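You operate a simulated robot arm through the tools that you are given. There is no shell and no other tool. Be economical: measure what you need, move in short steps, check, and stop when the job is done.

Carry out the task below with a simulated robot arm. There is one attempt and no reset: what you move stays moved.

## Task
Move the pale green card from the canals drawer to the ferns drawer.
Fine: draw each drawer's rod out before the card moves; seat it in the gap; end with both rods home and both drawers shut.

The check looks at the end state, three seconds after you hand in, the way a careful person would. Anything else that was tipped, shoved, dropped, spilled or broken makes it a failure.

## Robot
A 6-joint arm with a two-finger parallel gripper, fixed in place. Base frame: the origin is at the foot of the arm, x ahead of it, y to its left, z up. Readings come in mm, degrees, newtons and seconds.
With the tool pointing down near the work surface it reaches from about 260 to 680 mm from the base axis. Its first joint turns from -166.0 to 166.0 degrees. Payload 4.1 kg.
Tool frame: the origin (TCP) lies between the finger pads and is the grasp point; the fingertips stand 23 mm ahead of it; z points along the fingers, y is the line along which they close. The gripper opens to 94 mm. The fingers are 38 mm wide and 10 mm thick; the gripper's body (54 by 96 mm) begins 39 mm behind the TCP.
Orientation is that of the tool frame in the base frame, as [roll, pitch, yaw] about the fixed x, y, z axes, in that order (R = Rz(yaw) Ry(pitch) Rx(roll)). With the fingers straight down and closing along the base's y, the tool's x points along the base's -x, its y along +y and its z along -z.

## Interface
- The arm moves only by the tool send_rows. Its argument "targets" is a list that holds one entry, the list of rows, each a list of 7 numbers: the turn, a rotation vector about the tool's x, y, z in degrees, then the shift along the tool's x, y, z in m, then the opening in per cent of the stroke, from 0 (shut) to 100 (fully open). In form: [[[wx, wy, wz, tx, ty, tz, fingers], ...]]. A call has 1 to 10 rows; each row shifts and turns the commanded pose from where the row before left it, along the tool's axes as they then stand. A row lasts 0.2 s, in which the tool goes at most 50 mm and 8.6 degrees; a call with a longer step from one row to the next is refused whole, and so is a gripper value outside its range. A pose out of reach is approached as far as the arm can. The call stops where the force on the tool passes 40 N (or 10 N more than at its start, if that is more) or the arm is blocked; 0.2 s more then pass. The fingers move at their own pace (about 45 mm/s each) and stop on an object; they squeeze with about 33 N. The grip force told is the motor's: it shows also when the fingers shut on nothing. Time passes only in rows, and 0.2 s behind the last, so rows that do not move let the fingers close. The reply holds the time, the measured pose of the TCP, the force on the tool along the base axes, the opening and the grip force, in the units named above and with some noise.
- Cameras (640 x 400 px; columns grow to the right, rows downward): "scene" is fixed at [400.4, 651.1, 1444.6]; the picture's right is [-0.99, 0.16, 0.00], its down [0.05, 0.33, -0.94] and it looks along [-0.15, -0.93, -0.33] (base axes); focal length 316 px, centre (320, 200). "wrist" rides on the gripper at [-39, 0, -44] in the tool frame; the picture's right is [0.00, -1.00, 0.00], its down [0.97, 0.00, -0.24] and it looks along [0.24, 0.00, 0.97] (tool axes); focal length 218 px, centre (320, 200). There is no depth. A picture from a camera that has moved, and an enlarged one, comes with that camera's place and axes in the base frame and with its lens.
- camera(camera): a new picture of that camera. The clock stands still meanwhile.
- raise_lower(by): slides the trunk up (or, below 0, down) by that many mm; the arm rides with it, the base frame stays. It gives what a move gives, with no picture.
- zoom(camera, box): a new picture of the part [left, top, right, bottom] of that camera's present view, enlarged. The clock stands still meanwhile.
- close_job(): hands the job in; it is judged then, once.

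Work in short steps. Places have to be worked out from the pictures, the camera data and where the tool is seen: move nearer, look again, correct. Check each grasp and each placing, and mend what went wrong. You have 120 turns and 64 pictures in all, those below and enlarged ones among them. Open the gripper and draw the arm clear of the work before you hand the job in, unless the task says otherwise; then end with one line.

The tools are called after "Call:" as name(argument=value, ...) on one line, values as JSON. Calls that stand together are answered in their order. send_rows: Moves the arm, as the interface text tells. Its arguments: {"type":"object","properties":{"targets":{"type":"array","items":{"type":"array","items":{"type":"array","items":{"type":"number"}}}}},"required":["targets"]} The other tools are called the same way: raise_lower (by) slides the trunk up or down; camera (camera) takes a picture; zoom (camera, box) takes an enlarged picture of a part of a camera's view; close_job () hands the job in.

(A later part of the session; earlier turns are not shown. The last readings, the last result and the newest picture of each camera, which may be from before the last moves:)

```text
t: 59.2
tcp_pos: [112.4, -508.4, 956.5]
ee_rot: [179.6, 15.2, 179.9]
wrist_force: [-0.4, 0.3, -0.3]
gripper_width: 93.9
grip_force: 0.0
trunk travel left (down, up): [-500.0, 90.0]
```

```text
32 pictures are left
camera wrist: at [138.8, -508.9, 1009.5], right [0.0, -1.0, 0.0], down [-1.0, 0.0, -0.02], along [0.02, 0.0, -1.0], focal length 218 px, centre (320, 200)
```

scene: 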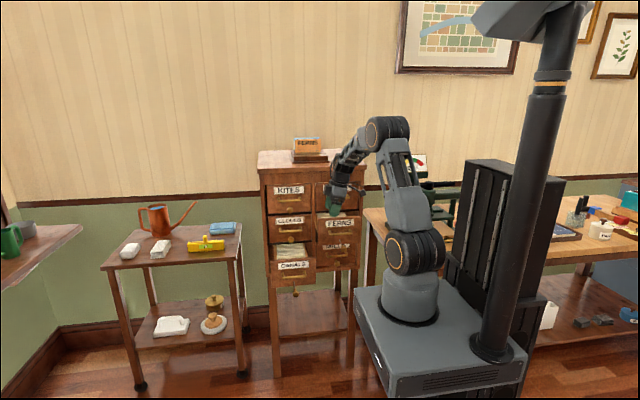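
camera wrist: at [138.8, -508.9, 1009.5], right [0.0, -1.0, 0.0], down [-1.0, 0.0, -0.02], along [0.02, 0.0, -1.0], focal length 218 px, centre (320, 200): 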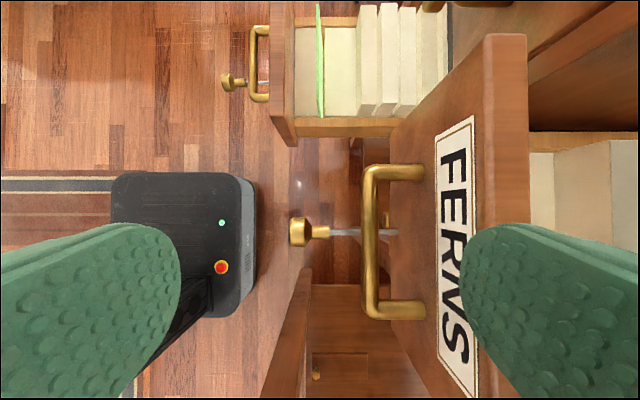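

The rear finger will pass between bar (back ≈ -548) and panel (≈ -579). I descend 88 mm and then pull +y.

Call:
send_rows(targets=[[[0, 0, 0, 0.0077, 0, 0.0283, 100], [0, 0, 0, 0.0077, 0, 0.0283, 100], [0, 0, 0, 0.0077, 0, 0.0283, 100], [0, 0, 0, 0, 0, 0, 100]]])

Call:
send_rows(targets=[[[0, 0, 0, 0, 0.015, 0, 100], [0, 0, 0, 0, 0.02, 0, 100], [0, 0, 0, 0, 0.02, 0, 100], [0, 0, 0, 0, 0.02, 0, 100], [0, 0, 0, 0, 0.02, 0, 100], [0, 0, 0, 0, 0.02, 0, 100], [0, 0, 0, 0, 0.02, 0, 100], [0, 0, 0, 0, 0, 0, 100]]])

Call:
camera(camera="wrist")

```text
t: 60.2
tcp_pos: [112.1, -507.7, 869.0]
ee_rot: [179.7, 15.1, 180.0]
wrist_force: [0.5, -0.1, 0.6]
gripper_width: 94.2
grip_force: 0.1
trunk travel left (down, up): [-500.0, 90.0]
```

```text
t: 62.0
tcp_pos: [113.7, -372.6, 869.6]
ee_rot: [179.6, 15.1, -179.9]
wrist_force: [0.3, -0.2, 0.4]
gripper_width: 94.1
grip_force: 0.2
trunk travel left (down, up): [-500.0, 90.0]
```

```text
31 pictures are left
camera wrist: at [139.3, -371.9, 922.3], right [0.0, -1.0, 0.0], down [-1.0, 0.0, -0.02], along [0.02, 0.0, -1.0], focal length 218 px, centre (320, 200)
```

wrist: 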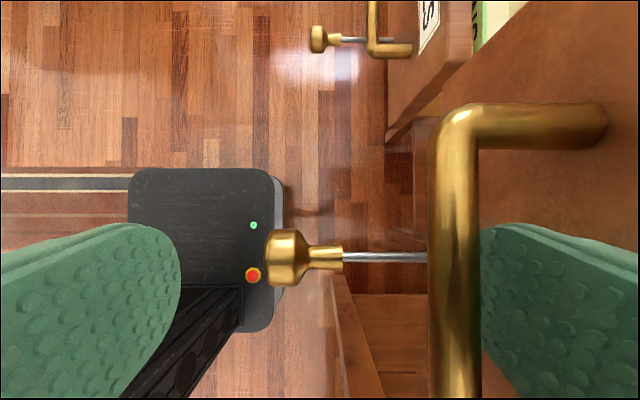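

The ferns drawer is now out about 188 mm with the rod still drawn. I back the finger off the bar, rise and look into the drawer.

Call:
send_rows(targets=[[[0, 0, 0, 0, -0.004, 0, 100], [0, 0, 0, -0.011, 0, -0.041, 100], [0, 0, 0, -0.011, 0, -0.041, 100], [0, 0, 0, -0.011, 0, -0.041, 100], [0, 0, 0, -0.008, -0.03, -0.03, 100], [0, 0, 0, 0, -0.04, 0, 100], [0, 0, 0, 0, -0.04, 0, 100], [0, 0, 0, 0, 0, 0, 100]]])

Call:
camera(camera="wrist")

```text
t: 63.8
tcp_pos: [112.5, -486.3, 1027.5]
ee_rot: [179.6, 15.1, 179.9]
wrist_force: [-0.3, -0.8, 0.5]
gripper_width: 94.0
grip_force: 0.1
trunk travel left (down, up): [-500.0, 90.0]
```

```text
30 pictures are left
camera wrist: at [138.6, -486.6, 1079.4], right [0.0, -1.0, 0.0], down [-1.0, 0.0, -0.02], along [0.02, 0.0, -1.0], focal length 218 px, centre (320, 200)
```

wrist: 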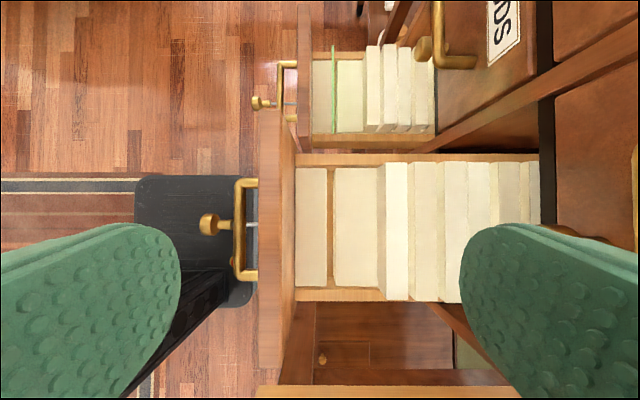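

Call:
zoom(camera="wrist", box=[230, 130, 460, 320])

```text
2.11 times, centred on (345, 225) of wrist
camera zoom: at [138.6, -486.6, 1079.4], right [0.0, -1.0, 0.0], down [-1.0, 0.0, -0.02], along [0.02, 0.0, -1.0], focal length 460 px, centre (267, 147)
```

zoom: 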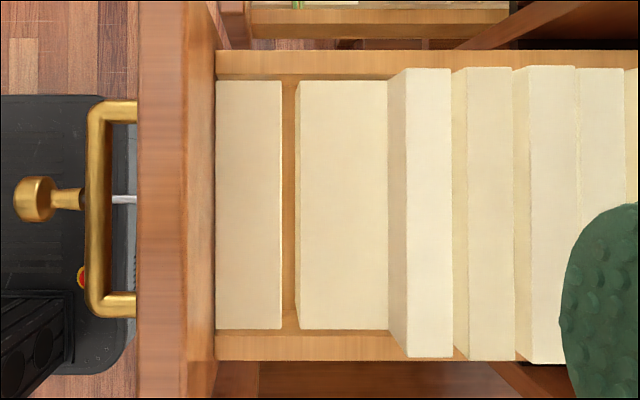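

Now it's clear: cream card packs fill both trays, and ferns has one wooden-bottomed gap about 9 mm wide at y ≈ -498, x ≈ 113; pack tops are at about 839 there. For clearance from the open ferns drawer while gripping in canals, I turn the tool 180 degrees so its protruding part faces +x, sweeping away from the cabinet.

Call:
send_rows(targets=[[[0, 0, 8.5, 0, 0.02, 0, 60], [0, 0, 8.5, 0, 0, 0, 60], [0, 0, 8.5, 0, 0, 0, 60], [0, 0, 8.5, 0, 0, 0, 60], [0, 0, 8.5, 0, 0, 0, 60], [0, 0, 8.5, 0, 0, 0, 60], [0, 0, 8.5, 0, 0, 0, 60], [0, 0, 8.5, 0, 0, 0, 60], [0, 0, 8.5, 0, 0, 0, 60], [0, 0, 8.5, 0, 0, 0, 60]]])

Call:
send_rows(targets=[[[0, 0, 8.5, 0, 0, 0, 60], [0, 0, 8.5, 0, 0, 0, 60], [0, 0, 8.5, 0, 0, 0, 60], [0, 0, 8.5, 0, 0, 0, 60], [0, 0, 8.5, 0, 0, 0, 60], [0, 0, 8.5, 0, 0, 0, 60], [0, 0, 8.5, 0, 0, 0, 60], [0, 0, 8.5, 0, 0, 0, 60], [0, 0, 8.5, 0, 0, 0, 60], [0, 0, 8.5, 0, 0, 0, 60]]])

Call:
send_rows(targets=[[[0, 0, 5, 0, 0, 0, 60], [0, 0, 5, 0, 0, 0, 60], [0, 0, 0, 0, 0, 0, 60]]])

```text
t: 66.0
tcp_pos: [112.7, -467.4, 1026.7]
ee_rot: [164.9, 1.0, 94.7]
wrist_force: [0.1, 0.6, 0.0]
gripper_width: 56.4
grip_force: 0.1
trunk travel left (down, up): [-500.0, 90.0]
```

```text
t: 68.2
tcp_pos: [-43.7, -246.1, 783.1]
ee_rot: [174.8, -16.3, 12.3]
wrist_force: [0.4, 0.2, 0.2]
gripper_width: 56.5
grip_force: 0.0
out of reach, approached as far as the arm can: row 1, 2, 3, 4, 5, 6, 7, 8, 9, 10
trunk travel left (down, up): [-500.0, 90.0]
```

```text
t: 69.0
tcp_pos: [-35.3, -232.6, 769.1]
ee_rot: [177.9, -17.0, 1.9]
wrist_force: [0.1, -0.6, 0.4]
gripper_width: 56.5
grip_force: 0.0
out of reach, approached as far as the arm can: row 1, 2
trunk travel left (down, up): [-500.0, 90.0]
```

That turned out of reach and the tool wandered to a different place. I check for any disturbance before moving on.

Call:
camera(camera="scene")

Call:
camera(camera="wrist")

```text
28 pictures are left
```

scene: 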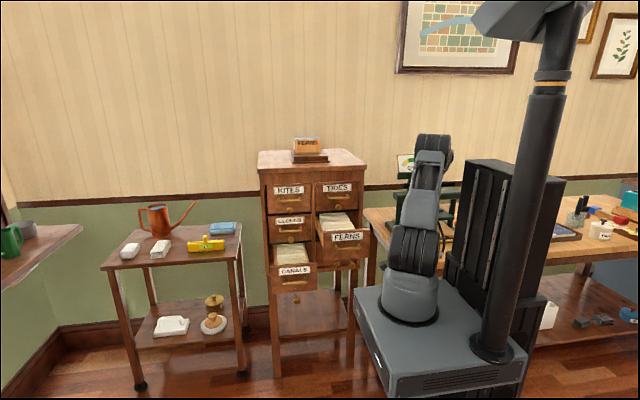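

```text
27 pictures are left
camera wrist: at [-84.8, -232.8, 800.5], right [-0.02, 1.0, -0.03], down [0.86, 0.04, 0.51], along [0.51, -0.02, -0.86], focal length 218 px, centre (320, 200)
```

wrist: 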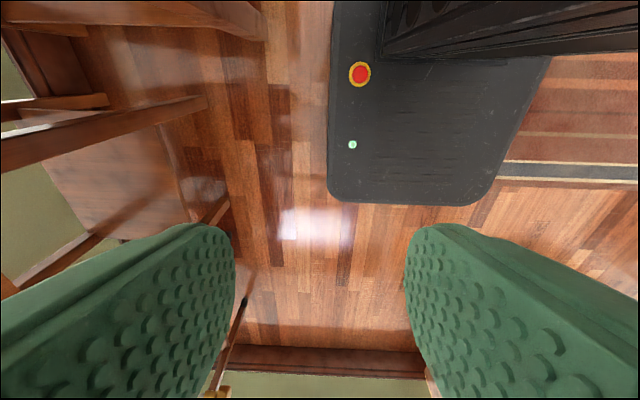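

Nothing was disturbed. The roll joint ran to its limit in that direction, so I'll unwind: first rise straight up.

Call:
send_rows(targets=[[[0, 0, 0, 0.011, 0, -0.0364, 60], [0, 0, 0, 0.011, 0, -0.0364, 60], [0, 0, 0, 0.011, 0, -0.0364, 60], [0, 0, 0, 0.011, 0, -0.0364, 60], [0, 0, 0, 0.011, 0, -0.0364, 60], [0, 0, 0, 0, 0, 0, 60]]])

```text
t: 70.4
tcp_pos: [-16.8, -203.2, 803.2]
ee_rot: [177.9, -17.0, 1.8]
wrist_force: [0.5, 1.0, 0.2]
gripper_width: 56.3
grip_force: 0.1
out of reach, approached as far as the arm can: row 1, 2, 3, 4, 5
trunk travel left (down, up): [-500.0, 90.0]
```

Orientation has priority over position here, so I spin back first.

Call:
send_rows(targets=[[[0, 0, -8.5, 0, 0.01, -0.01, 60], [0, 0, -8.5, 0, 0.01, -0.01, 60], [0, 0, -8.5, 0, 0.01, -0.01, 60], [0, 0, -8.5, 0, 0.01, -0.01, 60], [0, 0, -8.5, 0, 0, -0.01, 60], [0, 0, -8.5, 0, 0, -0.01, 60], [0, 0, -8.5, 0, 0, 0, 60], [0, 0, -8.5, 0, 0, 0, 60], [0, 0, -8.5, 0, 0, 0, 60], [0, 0, -8.5, 0, 0, 0, 60]]])

```text
t: 72.6
tcp_pos: [-27.8, -241.1, 865.3]
ee_rot: [162.9, 0.2, 86.7]
wrist_force: [0.3, -0.4, -1.8]
gripper_width: 56.4
grip_force: 0.1
trunk travel left (down, up): [-500.0, 90.0]
```

Unwound and following properly again. I go up, then back out over the front of the ferns drawer.

Call:
send_rows(targets=[[[0, 0, 0, 0, 0.012, -0.038, 60], [0, 0, 0, 0, 0.012, -0.038, 60], [0, 0, 0, 0, 0.012, -0.038, 60], [0, 0, 0, 0, 0.012, -0.038, 60], [0, 0, 0, -0.035, 0.029, 0.009, 60], [0, 0, 0, -0.035, 0.029, 0.009, 60], [0, 0, 0, -0.035, 0.029, 0.009, 60], [0, 0, 0, -0.035, 0.029, 0.009, 60], [0, 0, 0, -0.035, 0.029, 0.008, 60], [0, 0, 0, 0, 0, 0, 60]]])

```text
t: 74.8
tcp_pos: [113.2, -424.2, 1024.0]
ee_rot: [162.8, 0.2, 86.6]
wrist_force: [0.1, 0.2, -0.1]
gripper_width: 56.4
grip_force: 0.2
trunk travel left (down, up): [-500.0, 90.0]
```

I spin the other way round in stages; the protruding part will pass the cabinet side at this y as it did before without contact.

Call:
send_rows(targets=[[[0, 0, -8.5, 0, 0, 0, 60], [0, 0, -8.5, 0, 0, 0, 60], [0, 0, -8.5, 0, 0, 0, 60], [0, 0, -8.5, 0, 0, 0, 60], [0, 0, -8.5, 0, 0, 0, 60], [0, 0, -8.5, 0, 0, 0, 60], [0, 0, -8.5, 0, 0, 0, 60], [0, 0, -8.5, 0, 0, 0, 60], [0, 0, -8.5, 0, 0, 0, 60], [0, 0, -8.5, 0, 0, 0, 60]]])

Call:
send_rows(targets=[[[0, 0, -8.5, 0, 0, 0, 60], [0, 0, -8.5, 0, 0, 0, 60], [0, 0, -8.5, 0, 0, 0, 60], [0, 0, -8.5, 0, 0, 0, 60], [0, 0, -8.5, 0, 0, 0, 60], [0, 0, -8.5, 0, 0, 0, 60], [0, 0, -8.5, 0, 0, 0, 60], [0, 0, -8.5, 0, 0, 0, 60], [0, 0, -8.5, 0, 0, 0, 60], [0, 0, -8.5, 0, 0, 0, 60]]])

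Call:
send_rows(targets=[[[0, 0, -8.5, 0, 0, 0, 60], [0, 0, -8.5, 0, 0, 0, 60], [0, 0, 0, 0, 0, 0, 60]]])

```text
t: 77.0
tcp_pos: [115.4, -424.1, 1024.4]
ee_rot: [178.8, 17.2, 171.6]
wrist_force: [0.4, 0.3, 0.2]
gripper_width: 56.4
grip_force: 0.0
trunk travel left (down, up): [-500.0, 90.0]
```

```text
t: 79.2
tcp_pos: [113.4, -424.4, 1025.4]
ee_rot: [-163.1, 2.6, -102.8]
wrist_force: [0.1, -0.1, 0.5]
gripper_width: 56.2
grip_force: 0.0
trunk travel left (down, up): [-500.0, 90.0]
```

```text
t: 80.0
tcp_pos: [113.7, -422.4, 1024.4]
ee_rot: [-163.0, -2.4, -86.6]
wrist_force: [-0.3, -0.1, -0.1]
gripper_width: 56.3
grip_force: 0.0
trunk travel left (down, up): [-500.0, 90.0]
```

Still following. I go on in small groups, watching for the limit.

Call:
send_rows(targets=[[[0, 0, -8.5, 0, 0, 0, 60], [0, 0, -8.5, 0, 0, 0, 60], [0, 0, -8.5, 0, 0, 0, 60], [0, 0, 0, 0, 0, 0, 60]]])

Call:
send_rows(targets=[[[0, 0, -8.5, 0, 0, 0, 60], [0, 0, -8.5, 0, 0, 0, 60], [0, 0, 0, 0, 0, 0, 60]]])

Call:
send_rows(targets=[[[0, 0, -8.5, 0, 0, 0, 60], [0, 0, -8.5, 0, 0, 0, 60], [0, 0, 0, 0, 0, 0, 60]]])

```text
t: 81.0
tcp_pos: [114.4, -424.3, 1026.1]
ee_rot: [-165.5, -9.4, -62.0]
wrist_force: [0.0, -0.2, 0.4]
gripper_width: 56.4
grip_force: 0.1
trunk travel left (down, up): [-500.0, 90.0]
```

```text
t: 81.8
tcp_pos: [114.5, -423.2, 1025.0]
ee_rot: [-168.9, -13.1, -45.1]
wrist_force: [0.1, 0.2, -0.5]
gripper_width: 56.3
grip_force: 0.0
trunk travel left (down, up): [-500.0, 90.0]
```

```text
t: 82.6
tcp_pos: [113.4, -422.9, 1025.0]
ee_rot: [-173.2, -15.9, -27.8]
wrist_force: [1.0, -0.2, -0.9]
gripper_width: 56.2
grip_force: 0.0
trunk travel left (down, up): [-500.0, 90.0]
```

Two more steps to reach yaw near zero.

Call:
send_rows(targets=[[[0, 0, -8.5, 0, 0, 0, 60], [0, 0, -8.5, 0, 0, 0, 60], [0, 0, 0, 0, 0, 0, 60]]])

Call:
send_rows(targets=[[[0, 0, -8.5, 0, 0, 0, 60], [0, 0, -2.5, 0, 0, 0, 60], [0, 0, 0, 0, 0, 0, 60]]])

```text
t: 83.4
tcp_pos: [113.4, -422.6, 1024.9]
ee_rot: [-178.2, -17.1, -10.2]
wrist_force: [0.3, -0.6, -0.3]
gripper_width: 56.3
grip_force: 0.0
trunk travel left (down, up): [-500.0, 90.0]
```

```text
t: 84.2
tcp_pos: [115.5, -423.3, 1025.2]
ee_rot: [178.3, -17.1, 1.4]
wrist_force: [0.3, 0.3, -0.4]
gripper_width: 56.6
grip_force: 0.1
trunk travel left (down, up): [-500.0, 90.0]
```

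The tool now faces down with its protrusion on the +x side. I square up the small errors and move above the green card.

Call:
send_rows(targets=[[[0.9, 0, 0.7, 0.0358, 0.0164, 0.0246, 50], [0.8, 0, 0.7, 0.0358, 0.0164, 0.0246, 50], [0, 0, 0, 0.0358, 0.0164, 0.0246, 50], [0, 0, 0, 0.0358, 0.0164, 0.0246, 50], [0, 0, 0, 0.0358, 0.0164, 0.0246, 50], [0, 0, 0, 0, 0, 0, 50]]])

Call:
camera(camera="wrist")

```text
t: 85.6
tcp_pos: [323.3, -506.0, 961.8]
ee_rot: [-179.4, -17.1, -0.1]
wrist_force: [0.3, -0.3, 0.2]
gripper_width: 47.1
grip_force: 0.0
trunk travel left (down, up): [-500.0, 90.0]
```

```text
26 pictures are left
camera wrist: at [273.7, -505.3, 991.2], right [0.0, 1.0, 0.01], down [0.86, 0.0, 0.51], along [0.51, 0.01, -0.86], focal length 218 px, centre (320, 200)
```

wrist: 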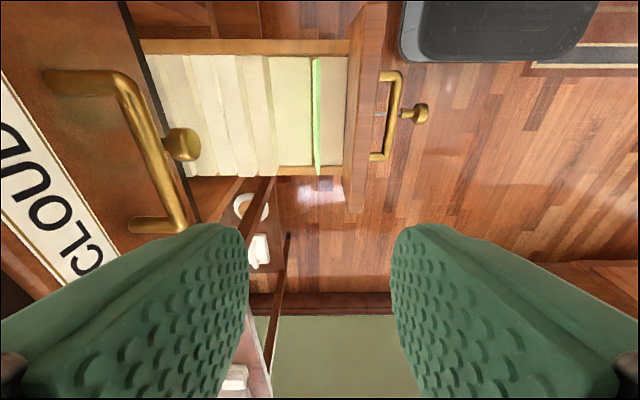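

The card is centred beneath the fingers (x 263–380, y ≈ -507). I descend to just above its top, narrowing the jaws to 30 mm.

Call:
send_rows(targets=[[[-0.6, 0, 0, -0.0112, 0.001, 0.0363, 34], [0, 0, 0, -0.0112, 0, 0.0363, 34], [0, 0, 0, -0.0112, 0, 0.0363, 34], [0, 0, 0, -0.0112, 0, 0.0363, 34], [0, 0, 0, -0.0085, 0, 0.0277, 34], [0, 0, 0, 0, 0, 0, 34]]])

Call:
camera(camera="wrist")

```text
t: 87.0
tcp_pos: [322.6, -506.7, 778.7]
ee_rot: [179.8, -17.1, -0.1]
wrist_force: [-0.1, 0.3, -0.4]
gripper_width: 32.1
grip_force: 0.0
trunk travel left (down, up): [-500.0, 90.0]
```

```text
25 pictures are left
camera wrist: at [272.3, -506.1, 809.3], right [0.0, 1.0, 0.0], down [0.86, 0.0, 0.52], along [0.52, 0.0, -0.86], focal length 218 px, centre (320, 200)
```

wrist: 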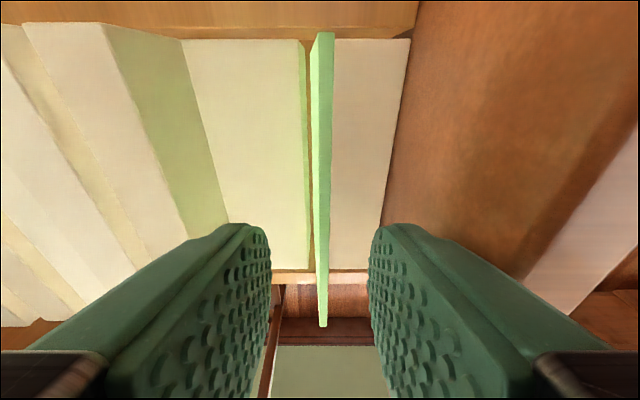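

The card stands centred between the fingers in its slot. I descend 24 mm and close.

Call:
send_rows(targets=[[[0, 0, 0, -0.0035, 0, 0.0115, 34], [0, 0, 0, -0.0036, 0, 0.0118, 34], [0, 0, 0, 0, 0, 0, 34], [0, 0, 0, 0, 0, 0, 0], [0, 0, 0, 0, 0, 0, 0], [0, 0, 0, 0, 0, 0, 0]]])

Call:
camera(camera="wrist")

```text
t: 88.4
tcp_pos: [321.1, -506.0, 755.4]
ee_rot: [180.0, -17.1, -0.1]
wrist_force: [0.9, -2.2, -0.1]
gripper_width: 2.4
grip_force: 33.1
trunk travel left (down, up): [-500.0, 90.0]
```

```text
24 pictures are left
camera wrist: at [271.8, -505.6, 785.3], right [0.0, 1.0, 0.0], down [0.86, 0.0, 0.52], along [0.52, 0.0, -0.86], focal length 218 px, centre (320, 200)
```

wrist: 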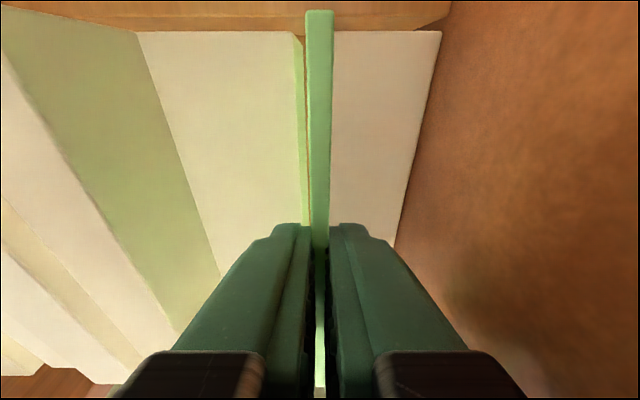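

The card is held (2.4 mm thick). I lift straight up slowly and check.

Call:
send_rows(targets=[[[0, 0, 0, 0.0029, 0, -0.0096, 0], [0, 0, 0, 0.0044, 0, -0.0143, 0], [0, 0, 0, 0.0059, 0, -0.0191, 0], [0, 0, 0, 0.0059, 0, -0.0191, 0], [0, 0, 0, 0, 0, 0, 0]]])

Call:
camera(camera="wrist")

```text
t: 89.6
tcp_pos: [322.9, -503.6, 819.3]
ee_rot: [180.0, -17.0, -0.1]
wrist_force: [0.4, -0.3, 0.0]
gripper_width: 2.3
grip_force: 33.0
trunk travel left (down, up): [-500.0, 90.0]
```

```text
23 pictures are left
camera wrist: at [272.6, -505.0, 850.7], right [0.0, 1.0, 0.0], down [0.86, 0.0, 0.52], along [0.52, 0.0, -0.86], focal length 218 px, centre (320, 200)
```

wrist: 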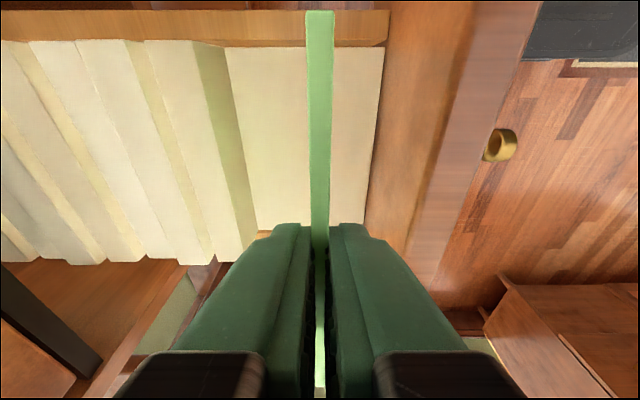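

The card lifts cleanly. I raise it well clear, then carry it across over the ferns drawer.

Call:
send_rows(targets=[[[0, 0, 0, 0.009, 0, -0.0287, 0], [0, 0, 0, 0.0106, 0, -0.0344, 0], [0, 0, 0, 0.0106, 0, -0.0344, 0], [0, 0, 0, 0.0106, 0, -0.0344, 0], [0, 0, 0, 0.0106, 0, -0.0344, 0], [0, 0, 0, 0.0029, 0, -0.0096, 0], [0, 0, 0, 0, 0, 0, 0]]])

Call:
send_rows(targets=[[[0, 0, 0, -0.0287, 0, -0.0088, 0], [0, 0, 0, -0.0287, 0, -0.0088, 0], [0, 0, 0, -0.0287, -0.001, -0.0088, 0], [0, 0, 0, -0.0287, -0.002, -0.0088, 0], [0, 0, 0, -0.0287, -0.002, -0.0088, 0], [0, 0, 0, -0.0287, -0.001, -0.0088, 0], [0, 0, 0, -0.0287, 0, -0.0088, 0], [0, 0, 0, 0, 0, 0, 0]]])

Call:
camera(camera="wrist")

```text
t: 91.2
tcp_pos: [323.2, -504.8, 1004.4]
ee_rot: [180.0, -17.1, -0.1]
wrist_force: [0.6, 0.0, -0.4]
gripper_width: 2.6
grip_force: 32.5
trunk travel left (down, up): [-500.0, 90.0]
```

```text
t: 93.0
tcp_pos: [111.4, -498.3, 1003.9]
ee_rot: [-180.0, -17.1, -0.1]
wrist_force: [0.1, 0.3, -0.1]
gripper_width: 2.5
grip_force: 33.0
trunk travel left (down, up): [-500.0, 90.0]
```

```text
22 pictures are left
camera wrist: at [61.6, -497.1, 1033.7], right [0.0, 1.0, 0.0], down [0.86, 0.0, 0.52], along [0.52, 0.0, -0.86], focal length 218 px, centre (320, 200)
```

wrist: 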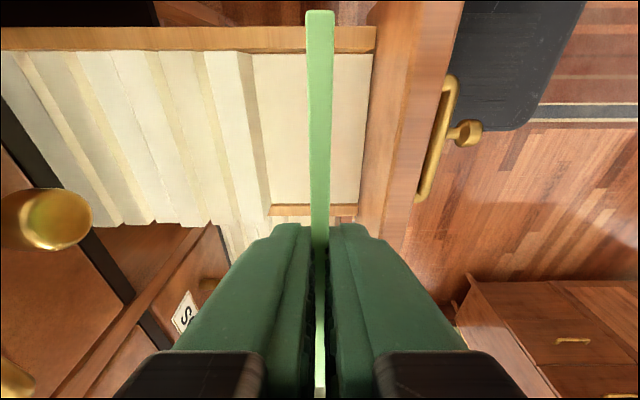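

The slot is hidden behind the card, so it is roughly aligned. I zoom for its exact position.

Call:
zoom(camera="wrist", box=[260, 0, 390, 240])

```text
1.67 times, centred on (325, 120) of wrist
camera zoom: at [61.6, -497.1, 1033.7], right [0.0, 1.0, 0.0], down [0.86, 0.0, 0.52], along [0.52, 0.0, -0.86], focal length 364 px, centre (312, 333)
```

zoom: 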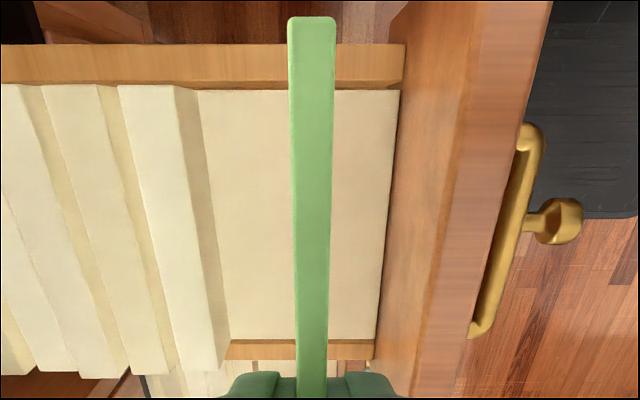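

Slot computed at y -494…-503, centre -498.5, matching the held card's y. I lower to just above the packs and look again.

Call:
send_rows(targets=[[[0, 0, 0, -0.006, 0, 0.0191, 0], [0, 0, 0, -0.006, 0, 0.0191, 0], [0, 0, 0, -0.003, 0, 0.0096, 0], [0, 0, 0, 0, 0, 0, 0]]])

Call:
zoom(camera="wrist", box=[220, 0, 420, 240])

Call:
zoom(camera="scene", box=[290, 170, 390, 270])

```text
t: 94.0
tcp_pos: [111.6, -498.5, 952.2]
ee_rot: [180.0, -17.0, 0.0]
wrist_force: [-0.3, 0.3, -0.6]
gripper_width: 2.6
grip_force: 33.1
trunk travel left (down, up): [-500.0, 90.0]
```

```text
1.67 times, centred on (320, 120) of wrist
camera zoom: at [61.3, -498.0, 983.4], right [0.0, 1.0, 0.0], down [0.86, 0.0, 0.52], along [0.52, 0.0, -0.86], focal length 364 px, centre (320, 333)
```

zoom: 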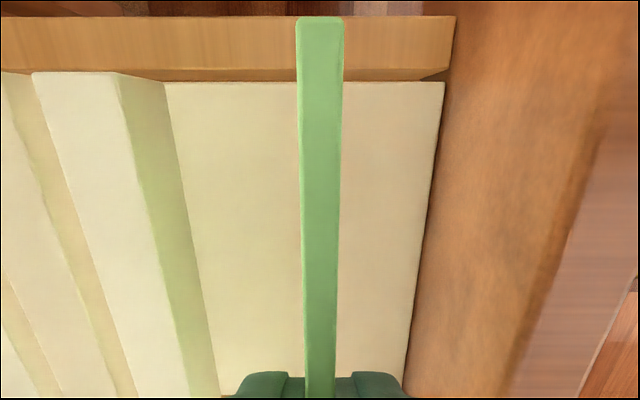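

```text
4.00 times, centred on (340, 220) of scene
camera zoom: at [400.4, 651.1, 1444.6], right [-0.99, 0.16, 0.0], down [0.05, 0.33, -0.94], along [-0.15, -0.93, -0.33], focal length 1265 px, centre (240, 120)
```

zoom: 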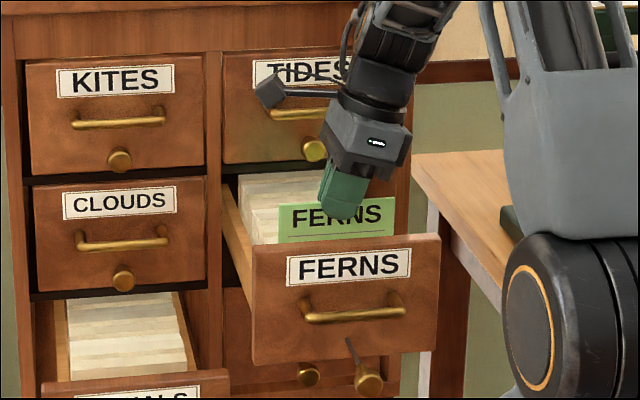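

Measured against the packs, the slot centre lies about 2 mm to +y of the card. I shift 2 mm and lower in small steps, watching the force.

Call:
send_rows(targets=[[[0, 0, 0, 0, -0.002, 0, 0], [0, 0, 0, -0.0015, 0, 0.0048, 0], [0, 0, 0, -0.0015, 0, 0.0048, 0], [0, 0, 0, -0.0015, 0, 0.0048, 0], [0, 0, 0, -0.0015, 0, 0.0048, 0], [0, 0, 0, -0.0015, 0, 0.0048, 0], [0, 0, 0, 0, 0, 0, 0]]])

Call:
zoom(camera="wrist", box=[220, 0, 420, 240])

```text
t: 95.6
tcp_pos: [110.2, -495.0, 926.7]
ee_rot: [180.0, -17.1, -0.2]
wrist_force: [-0.4, -0.3, 0.4]
gripper_width: 2.5
grip_force: 33.0
trunk travel left (down, up): [-500.0, 90.0]
```

```text
1.67 times, centred on (320, 120) of wrist
camera zoom: at [61.6, -496.0, 958.7], right [0.0, 1.0, 0.0], down [0.86, 0.0, 0.52], along [0.52, 0.0, -0.86], focal length 364 px, centre (320, 333)
```

zoom: 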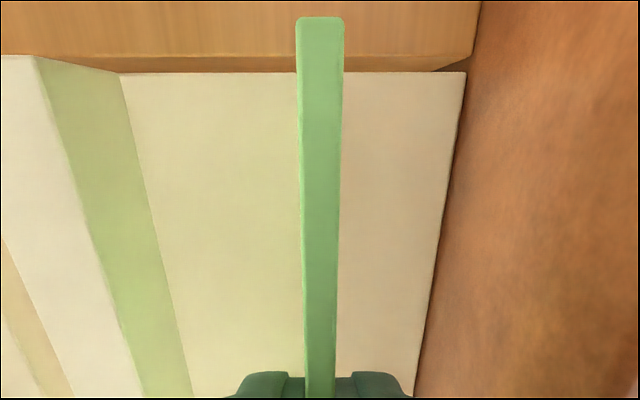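

Alignment is within about 1 mm now. I continue down gently.

Call:
send_rows(targets=[[[0, 0, 0, -0.0012, 0, 0.0038, 0], [0, 0, 0, -0.0012, 0, 0.0038, 0], [0, 0, 0, -0.0012, 0, 0.0038, 0], [0, 0, 0, 0, 0, 0, 0]]])

```text
t: 96.6
tcp_pos: [112.4, -497.7, 915.6]
ee_rot: [-180.0, -17.2, -0.1]
wrist_force: [-0.5, -1.1, -0.1]
gripper_width: 2.3
grip_force: 33.0
trunk travel left (down, up): [-500.0, 90.0]
```

No contact; I go on to about z = 899, just above the expected seating height of 897.

Call:
send_rows(targets=[[[0, 0, 0, -0.0012, 0, 0.0038, 0], [0, 0, 0, -0.0012, 0, 0.0038, 0], [0, 0, 0, -0.0012, 0, 0.0038, 0], [0, 0, 0, -0.0012, 0, 0.0038, 0], [0, 0, 0, 0, 0, 0, 0]]])

Call:
camera(camera="wrist")

Call:
zoom(camera="scene", box=[290, 170, 390, 270])

```text
t: 97.8
tcp_pos: [112.2, -496.8, 900.0]
ee_rot: [-180.0, -17.0, -0.1]
wrist_force: [0.3, 0.8, 0.1]
gripper_width: 2.5
grip_force: 32.6
trunk travel left (down, up): [-500.0, 90.0]
```

```text
17 pictures are left
camera wrist: at [61.4, -495.9, 931.2], right [0.0, 1.0, 0.0], down [0.86, 0.0, 0.52], along [0.52, 0.0, -0.86], focal length 218 px, centre (320, 200)
```

wrist: 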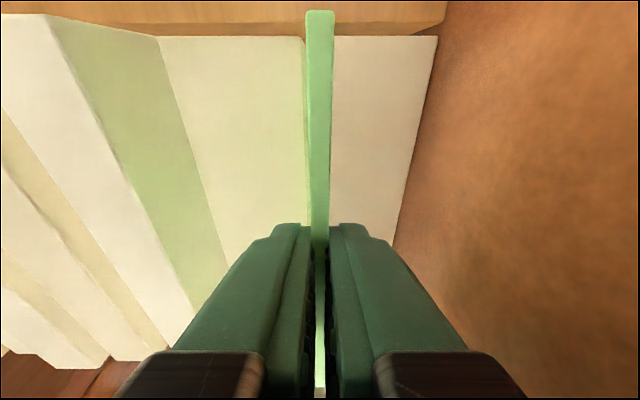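

```text
4.00 times, centred on (340, 220) of scene
camera zoom: at [400.4, 651.1, 1444.6], right [-0.99, 0.16, 0.0], down [0.05, 0.33, -0.94], along [-0.15, -0.93, -0.33], focal length 1265 px, centre (240, 120)
```

zoom: 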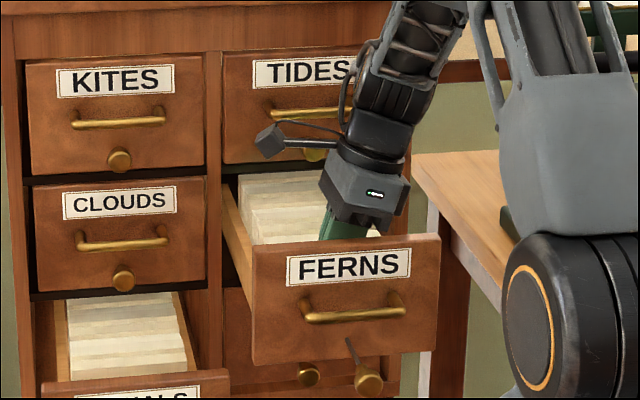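

The card is in the slot, looking just as it did in canals. I lower the last few millimetres watching for contact.

Call:
send_rows(targets=[[[0, 0, 0, -0.0006, 0, 0.0019, 0], [0, 0, 0, 0, 0, 0, 0]]])

Call:
send_rows(targets=[[[0, 0, 0, -0.0006, 0, 0.0019, 0], [0, 0, 0, 0, 0, 0, 0]]])

```text
t: 98.4
tcp_pos: [111.3, -496.5, 898.2]
ee_rot: [180.0, -17.1, -0.1]
wrist_force: [0.3, -0.8, 0.4]
gripper_width: 2.2
grip_force: 32.8
trunk travel left (down, up): [-500.0, 90.0]
```

```text
t: 99.0
tcp_pos: [111.1, -496.7, 896.9]
ee_rot: [-180.0, -17.1, -0.2]
wrist_force: [0.1, 0.3, 0.1]
gripper_width: 2.6
grip_force: 32.7
trunk travel left (down, up): [-500.0, 90.0]
```

Call:
send_rows(targets=[[[0, 0, 0, -0.0006, 0, 0.0019, 0], [0, 0, 0, 0, 0, 0, 0]]])

Call:
send_rows(targets=[[[0, 0, 0, -0.0005, 0, 0.0014, 0], [0, 0, 0, 0, 0, 0, 0]]])

```text
t: 99.6
tcp_pos: [112.7, -496.8, 894.1]
ee_rot: [-179.9, -17.1, -0.2]
wrist_force: [0.1, -0.2, 0.5]
gripper_width: 2.5
grip_force: 32.7
trunk travel left (down, up): [-500.0, 90.0]
```

```text
t: 100.2
tcp_pos: [111.3, -497.0, 894.1]
ee_rot: [179.8, -17.1, -0.1]
wrist_force: [1.1, 0.9, 9.8]
gripper_width: 2.4
grip_force: 33.2
trunk travel left (down, up): [-500.0, 90.0]
```

The card has met the bottom (10 N up). I open the jaws a little, rise, and look.

Call:
send_rows(targets=[[[0, 0, 0, 0, 0, 0, 32], [0, 0, 0, 0, 0, 0, 32], [0, 0, 0, 0, 0, 0, 32], [0, 0, 0, 0.0059, 0, -0.0191, 32], [0, 0, 0, 0.0088, 0, -0.0287, 32], [0, 0, 0, 0.0118, 0, -0.0382, 32], [0, 0, 0, 0, 0, 0, 32]]])

Call:
camera(camera="wrist")

```text
t: 101.8
tcp_pos: [112.5, -496.3, 983.6]
ee_rot: [-179.9, -17.1, -0.1]
wrist_force: [-0.4, 0.0, 1.1]
gripper_width: 30.3
grip_force: 0.0
trunk travel left (down, up): [-500.0, 90.0]
```

```text
15 pictures are left
camera wrist: at [61.8, -495.8, 1014.3], right [0.0, 1.0, 0.0], down [0.86, 0.0, 0.52], along [0.52, 0.0, -0.86], focal length 218 px, centre (320, 200)
```

wrist: 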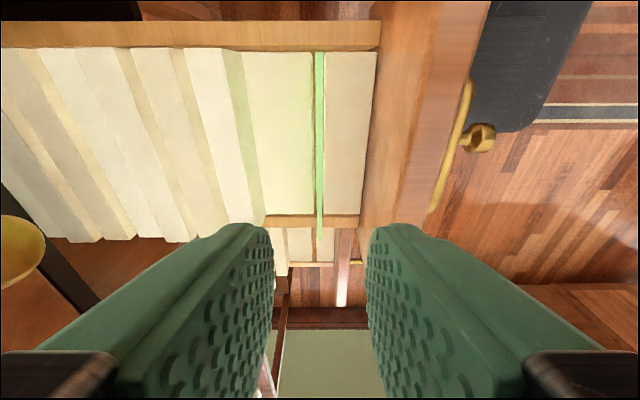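

The card stands upright in the ferns gap. Now the rods: I'll push each knob home with the outer face of the wide-open rear finger, the rod sliding in first and the drawer following. I move out in front of the ferns knob.

Call:
send_rows(targets=[[[0, 0, 0, 0, -0.0375, 0, 60], [0, 0, 0, 0, -0.0375, 0, 100], [0, 0, 0, 0, -0.0375, 0, 100], [0, 0, 0, 0, -0.0375, 0, 100], [0, 0, 0, 0, -0.0375, 0, 100], [0, 0, 0, 0, -0.0375, 0, 100], [0, 0, 0, 0, 0, 0, 100]]])

```text
t: 103.4
tcp_pos: [111.1, -269.9, 982.6]
ee_rot: [179.9, -17.1, -0.1]
wrist_force: [-0.6, -1.1, -0.5]
gripper_width: 93.8
grip_force: 0.0
trunk travel left (down, up): [-500.0, 90.0]
```

I lower by the trunk, which is purely vertical, to knob height.

Call:
raise_lower(by=-174)

Call:
camera(camera="wrist")

```text
t: 105.3
tcp_pos: [111.2, -271.5, 808.4]
ee_rot: [-180.0, -17.1, -0.1]
wrist_force: [0.4, 1.3, 0.8]
gripper_width: 94.1
grip_force: 0.0
trunk travel left (down, up): [-326.0, 264.0]
```

```text
14 pictures are left
camera wrist: at [61.1, -270.3, 839.9], right [0.0, 1.0, 0.0], down [0.86, 0.0, 0.52], along [0.52, 0.0, -0.86], focal length 218 px, centre (320, 200)
```

wrist: 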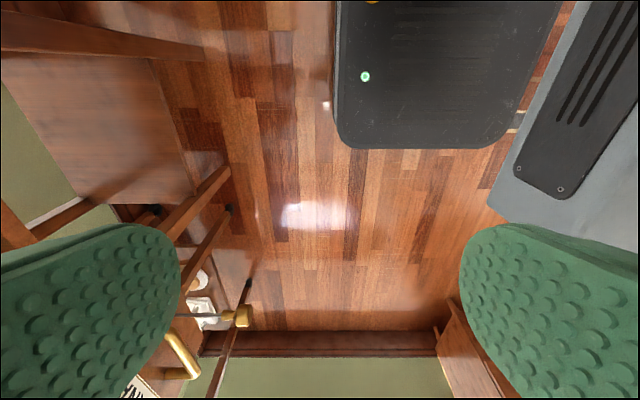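

The finger face is about 17 mm in front of the ferns knob. I push 80 mm in -y and read the force.

Call:
send_rows(targets=[[[0, 0, 0, 0, 0.016, 0, 100], [0, 0, 0, 0, 0.016, 0, 100], [0, 0, 0, 0, 0.016, 0, 100], [0, 0, 0, 0, 0.016, 0, 100], [0, 0, 0, 0, 0.016, 0, 100], [0, 0, 0, 0, 0, 0, 100]]])

Call:
zoom(camera="scene", box=[270, 170, 410, 310])

```text
t: 106.7
tcp_pos: [110.0, -350.3, 808.3]
ee_rot: [-180.0, -17.0, -0.1]
wrist_force: [-0.6, -0.9, -0.3]
gripper_width: 94.2
grip_force: 0.0
trunk travel left (down, up): [-326.0, 264.0]
```

```text
2.86 times, centred on (340, 240) of scene
camera zoom: at [400.4, 651.1, 1444.6], right [-0.99, 0.16, 0.0], down [0.05, 0.33, -0.94], along [-0.15, -0.93, -0.33], focal length 904 px, centre (263, 86)
```

zoom: 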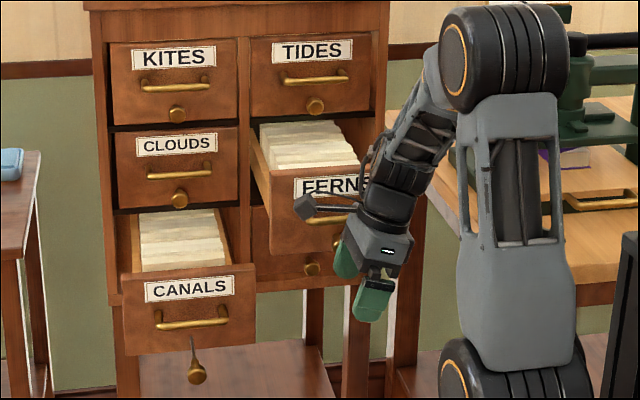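

The rod went in with no notable force and the drawer is still open. I keep pushing to shut it, in two stages.

Call:
send_rows(targets=[[[0, 0, 0, 0, 0.02, 0, 100], [0, 0, 0, 0, 0.02, 0, 100], [0, 0, 0, 0, 0.02, 0, 100], [0, 0, 0, 0, 0.02, 0, 100], [0, 0, 0, 0, 0.02, 0, 100], [0, 0, 0, 0, 0.02, 0, 100], [0, 0, 0, 0, 0.02, 0, 100], [0, 0, 0, 0, 0, 0, 100]]])

Call:
zoom(camera="scene", box=[270, 170, 410, 310])

```text
t: 108.5
tcp_pos: [110.5, -490.9, 809.1]
ee_rot: [179.9, -17.1, -0.2]
wrist_force: [-0.8, 0.2, -0.3]
gripper_width: 93.8
grip_force: 0.0
trunk travel left (down, up): [-326.0, 264.0]
```

```text
2.86 times, centred on (340, 240) of scene
camera zoom: at [400.4, 651.1, 1444.6], right [-0.99, 0.16, 0.0], down [0.05, 0.33, -0.94], along [-0.15, -0.93, -0.33], focal length 904 px, centre (263, 86)
```

zoom: 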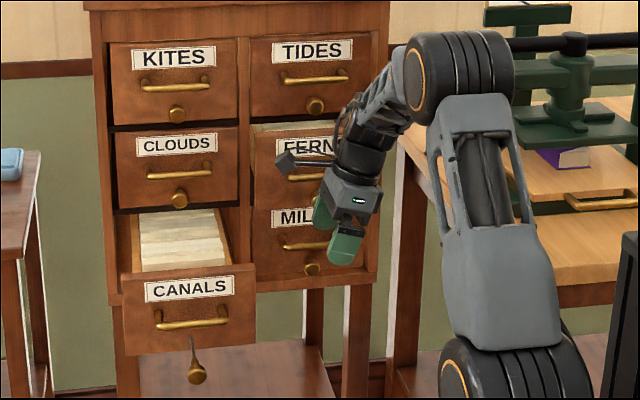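

About 50 mm remain. I push on slowly until it seats.

Call:
send_rows(targets=[[[0, 0, 0, 0, 0.01, 0, 100], [0, 0, 0, 0, 0.01, 0, 100], [0, 0, 0, 0, 0.01, 0, 100], [0, 0, 0, 0, 0.01, 0, 100], [0, 0, 0, 0, 0.004, 0, 100], [0, 0, 0, 0, 0, 0, 100]]])

Call:
send_rows(targets=[[[0, 0, 0, 0, 0.003, 0, 100], [0, 0, 0, 0, 0.003, 0, 100], [0, 0, 0, 0, 0, 0, 100]]])

```text
t: 109.9
tcp_pos: [110.5, -534.2, 809.5]
ee_rot: [-180.0, -17.1, 0.0]
wrist_force: [0.2, 1.1, 0.4]
gripper_width: 93.4
grip_force: 0.0
trunk travel left (down, up): [-326.0, 264.0]
```

```text
t: 110.7
tcp_pos: [109.6, -540.4, 810.5]
ee_rot: [-180.0, -17.1, -0.1]
wrist_force: [1.7, 11.5, -1.1]
gripper_width: 88.7
grip_force: 0.1
trunk travel left (down, up): [-326.0, 264.0]
```

Resistance has risen to 11 N. I check visually whether drawer and rod are home.

Call:
send_rows(targets=[[[0, 0, 0, 0, 0.003, 0, 100], [0, 0, 0, 0, 0, 0, 100]]])

Call:
send_rows(targets=[[[0, 0, 0, 0, -0.02, 0, 100], [0, 0, 0, 0, -0.04, 0, 100], [0, 0, 0, 0, -0.04, 0, 100], [0, 0, 0, 0, -0.04, 0, 100], [0, 0, 0, 0, -0.04, 0, 100], [0, 0, 0, 0, -0.04, 0, 100], [0, 0, 0, 0, -0.04, 0, 100], [0, 0, 0, 0, 0, 0, 100]]])

Call:
zoom(camera="scene", box=[290, 180, 370, 280])

```text
t: 111.3
tcp_pos: [110.7, -541.5, 809.9]
ee_rot: [-179.9, -17.1, -0.1]
wrist_force: [1.2, 21.0, -1.9]
gripper_width: 84.6
grip_force: 0.1
trunk travel left (down, up): [-326.0, 264.0]
```

```text
t: 113.1
tcp_pos: [110.4, -283.6, 808.4]
ee_rot: [179.9, -17.1, -0.1]
wrist_force: [0.0, 0.5, 0.1]
gripper_width: 94.1
grip_force: 0.1
trunk travel left (down, up): [-326.0, 264.0]
```

```text
4.00 times, centred on (330, 230) of scene
camera zoom: at [400.4, 651.1, 1444.6], right [-0.99, 0.16, 0.0], down [0.05, 0.33, -0.94], along [-0.15, -0.93, -0.33], focal length 1265 px, centre (280, 80)
```

zoom: 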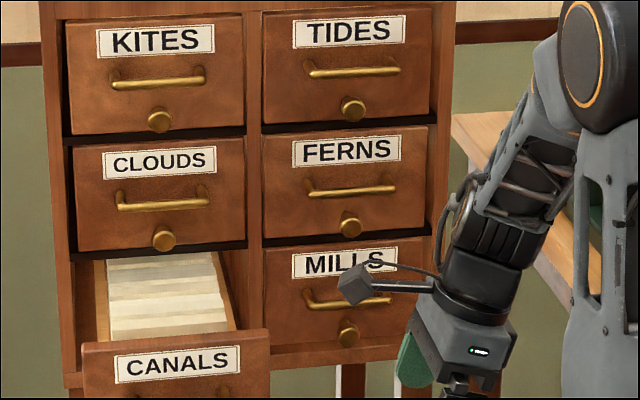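

Ferns is shut and its knob sits like the untouched ones. Next the canals rod: I move across to x = 324 in front of its knob and lower with the trunk.

Call:
send_rows(targets=[[[0, 0, 0, 0.041, -0.004, 0.0126, 100], [0, 0, 0, 0.041, -0.004, 0.0126, 100], [0, 0, 0, 0.041, 0, 0.0126, 100], [0, 0, 0, 0.041, 0, 0.0126, 100], [0, 0, 0, 0.041, 0, 0.0126, 100], [0, 0, 0, 0, 0, 0, 100]]])

Call:
raise_lower(by=-140)

Call:
zoom(camera="scene", box=[240, 210, 400, 330])

```text
t: 114.5
tcp_pos: [325.0, -277.3, 808.6]
ee_rot: [179.9, -17.1, -0.1]
wrist_force: [-0.1, -0.6, -0.1]
gripper_width: 94.1
grip_force: 0.1
trunk travel left (down, up): [-326.0, 264.0]
```

```text
t: 116.2
tcp_pos: [325.1, -276.9, 669.1]
ee_rot: [180.0, -17.1, -0.1]
wrist_force: [0.3, -0.9, -0.3]
gripper_width: 93.9
grip_force: 0.1
trunk travel left (down, up): [-186.0, 404.0]
```

```text
3.33 times, centred on (320, 270) of scene
camera zoom: at [400.4, 651.1, 1444.6], right [-0.99, 0.16, 0.0], down [0.05, 0.33, -0.94], along [-0.15, -0.93, -0.33], focal length 1054 px, centre (320, -33)
```

zoom: 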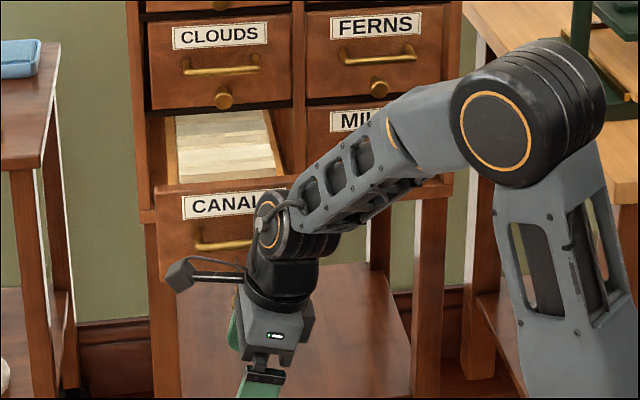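

Geometry matches the ferns case. I push -y in stages: rod first, then the drawer follows.

Call:
send_rows(targets=[[[0, 0, 0, 0, 0.016, 0, 100], [0, 0, 0, 0, 0.016, 0, 100], [0, 0, 0, 0, 0.016, 0, 100], [0, 0, 0, 0, 0.016, 0, 100], [0, 0, 0, 0, 0.016, 0, 100], [0, 0, 0, 0, 0.02, 0, 100], [0, 0, 0, 0, 0.02, 0, 100], [0, 0, 0, 0, 0.02, 0, 100], [0, 0, 0, 0, 0.02, 0, 100], [0, 0, 0, 0, 0, 0, 100]]])

Call:
zoom(camera="scene", box=[240, 210, 400, 330])

```text
t: 118.4
tcp_pos: [324.2, -437.2, 668.8]
ee_rot: [180.0, -17.0, -0.1]
wrist_force: [0.2, 0.1, -1.0]
gripper_width: 94.0
grip_force: 0.0
trunk travel left (down, up): [-186.0, 404.0]
```

```text
3.33 times, centred on (320, 270) of scene
camera zoom: at [400.4, 651.1, 1444.6], right [-0.99, 0.16, 0.0], down [0.05, 0.33, -0.94], along [-0.15, -0.93, -0.33], focal length 1054 px, centre (320, -33)
```

zoom: 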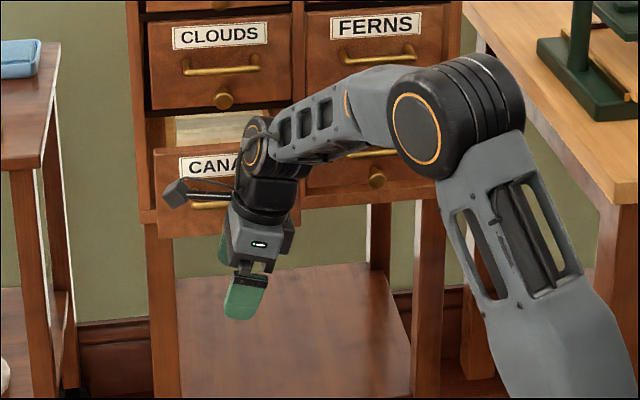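

The drawer is following. I continue slowly towards shut, watching the force.

Call:
send_rows(targets=[[[0, 0, 0, 0, 0.015, 0, 100], [0, 0, 0, 0, 0.015, 0, 100], [0, 0, 0, 0, 0.015, 0, 100], [0, 0, 0, 0, 0.015, 0, 100], [0, 0, 0, 0, 0, 0, 100]]])

Call:
zoom(camera="scene", box=[260, 200, 360, 300])

```text
t: 119.6
tcp_pos: [325.1, -497.4, 671.2]
ee_rot: [179.9, -17.2, -0.1]
wrist_force: [-0.2, 0.8, 0.3]
gripper_width: 94.1
grip_force: 0.2
trunk travel left (down, up): [-186.0, 404.0]
```

```text
4.00 times, centred on (310, 250) of scene
camera zoom: at [400.4, 651.1, 1444.6], right [-0.99, 0.16, 0.0], down [0.05, 0.33, -0.94], along [-0.15, -0.93, -0.33], focal length 1265 px, centre (360, 0)
```

zoom: 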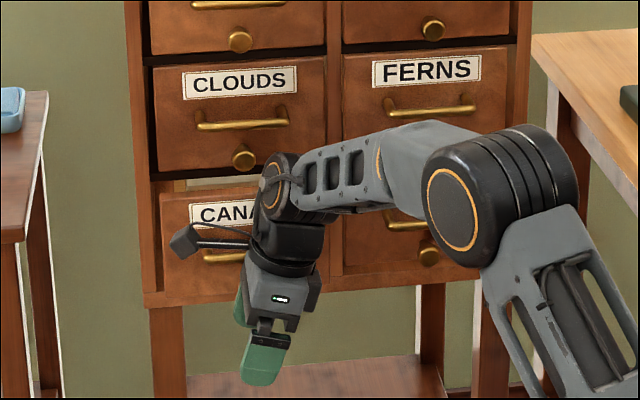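

About 43 mm left; the wrist should keep roughly 10 mm from the clouds knob, as in the ferns push. I proceed in small steps.

Call:
send_rows(targets=[[[0, 0, 0, 0, 0.008, 0, 100], [0, 0, 0, 0, 0.008, 0, 100], [0, 0, 0, 0, 0.008, 0, 100], [0, 0, 0, 0, 0.008, 0, 100], [0, 0, 0, 0, 0.005, 0, 100], [0, 0, 0, 0, 0, 0, 100]]])

Call:
send_rows(targets=[[[0, 0, 0, 0, 0.003, 0, 100], [0, 0, 0, 0, 0.003, 0, 100], [0, 0, 0, 0, 0, 0, 100]]])

```text
t: 121.0
tcp_pos: [324.7, -533.7, 668.9]
ee_rot: [-179.9, -17.1, -0.1]
wrist_force: [0.9, 0.7, -0.9]
gripper_width: 93.5
grip_force: 0.0
trunk travel left (down, up): [-186.0, 404.0]
```

```text
t: 121.8
tcp_pos: [322.8, -538.0, 668.8]
ee_rot: [-180.0, -17.0, -0.1]
wrist_force: [-0.7, 7.7, -0.5]
gripper_width: 90.3
grip_force: 0.1
trunk travel left (down, up): [-186.0, 404.0]
```

The same contact signature as ferns appears. One last small press, then I back straight away and check.

Call:
send_rows(targets=[[[0, 0, 0, 0, 0.003, 0, 100], [0, 0, 0, 0, 0.002, 0, 100], [0, 0, 0, 0, 0, 0, 100]]])

Call:
send_rows(targets=[[[0, 0, 0, 0, -0.02, 0, 100], [0, 0, 0, 0, -0.04, 0, 100], [0, 0, 0, 0, -0.04, 0, 100], [0, 0, 0, 0, -0.04, 0, 100], [0, 0, 0, 0, -0.04, 0, 100], [0, 0, 0, 0, -0.04, 0, 100], [0, 0, 0, 0, 0, 0, 100]]])

Call:
raise_lower(by=180)

Call:
zoom(camera="scene", box=[250, 170, 370, 290])

Call:
camera(camera="scene")

```text
t: 122.6
tcp_pos: [324.3, -544.0, 669.3]
ee_rot: [-180.0, -17.2, 0.0]
wrist_force: [-5.8, 25.5, -1.9]
gripper_width: 82.7
grip_force: 0.0
trunk travel left (down, up): [-186.0, 404.0]
```

```text
t: 124.2
tcp_pos: [324.7, -324.1, 669.7]
ee_rot: [179.9, -17.0, -0.1]
wrist_force: [0.1, 0.7, -0.3]
gripper_width: 94.0
grip_force: 0.0
trunk travel left (down, up): [-186.0, 404.0]
```

```text
t: 126.2
tcp_pos: [324.0, -325.4, 848.9]
ee_rot: [-180.0, -17.1, -0.1]
wrist_force: [0.1, 0.6, 0.7]
gripper_width: 93.9
grip_force: 0.1
trunk travel left (down, up): [-366.0, 224.0]
```

```text
3.33 times, centred on (310, 230) of scene
camera zoom: at [400.4, 651.1, 1444.6], right [-0.99, 0.16, 0.0], down [0.05, 0.33, -0.94], along [-0.15, -0.93, -0.33], focal length 1054 px, centre (353, 100)
```

zoom: 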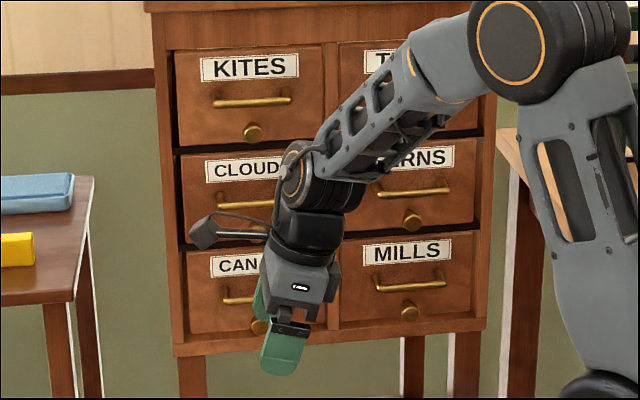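

```text
6 pictures are left
```

scene: 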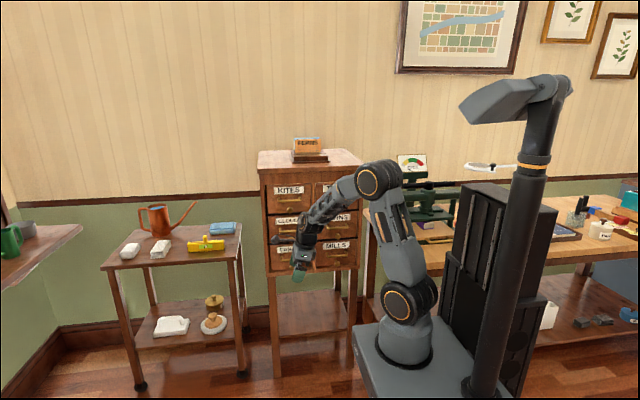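

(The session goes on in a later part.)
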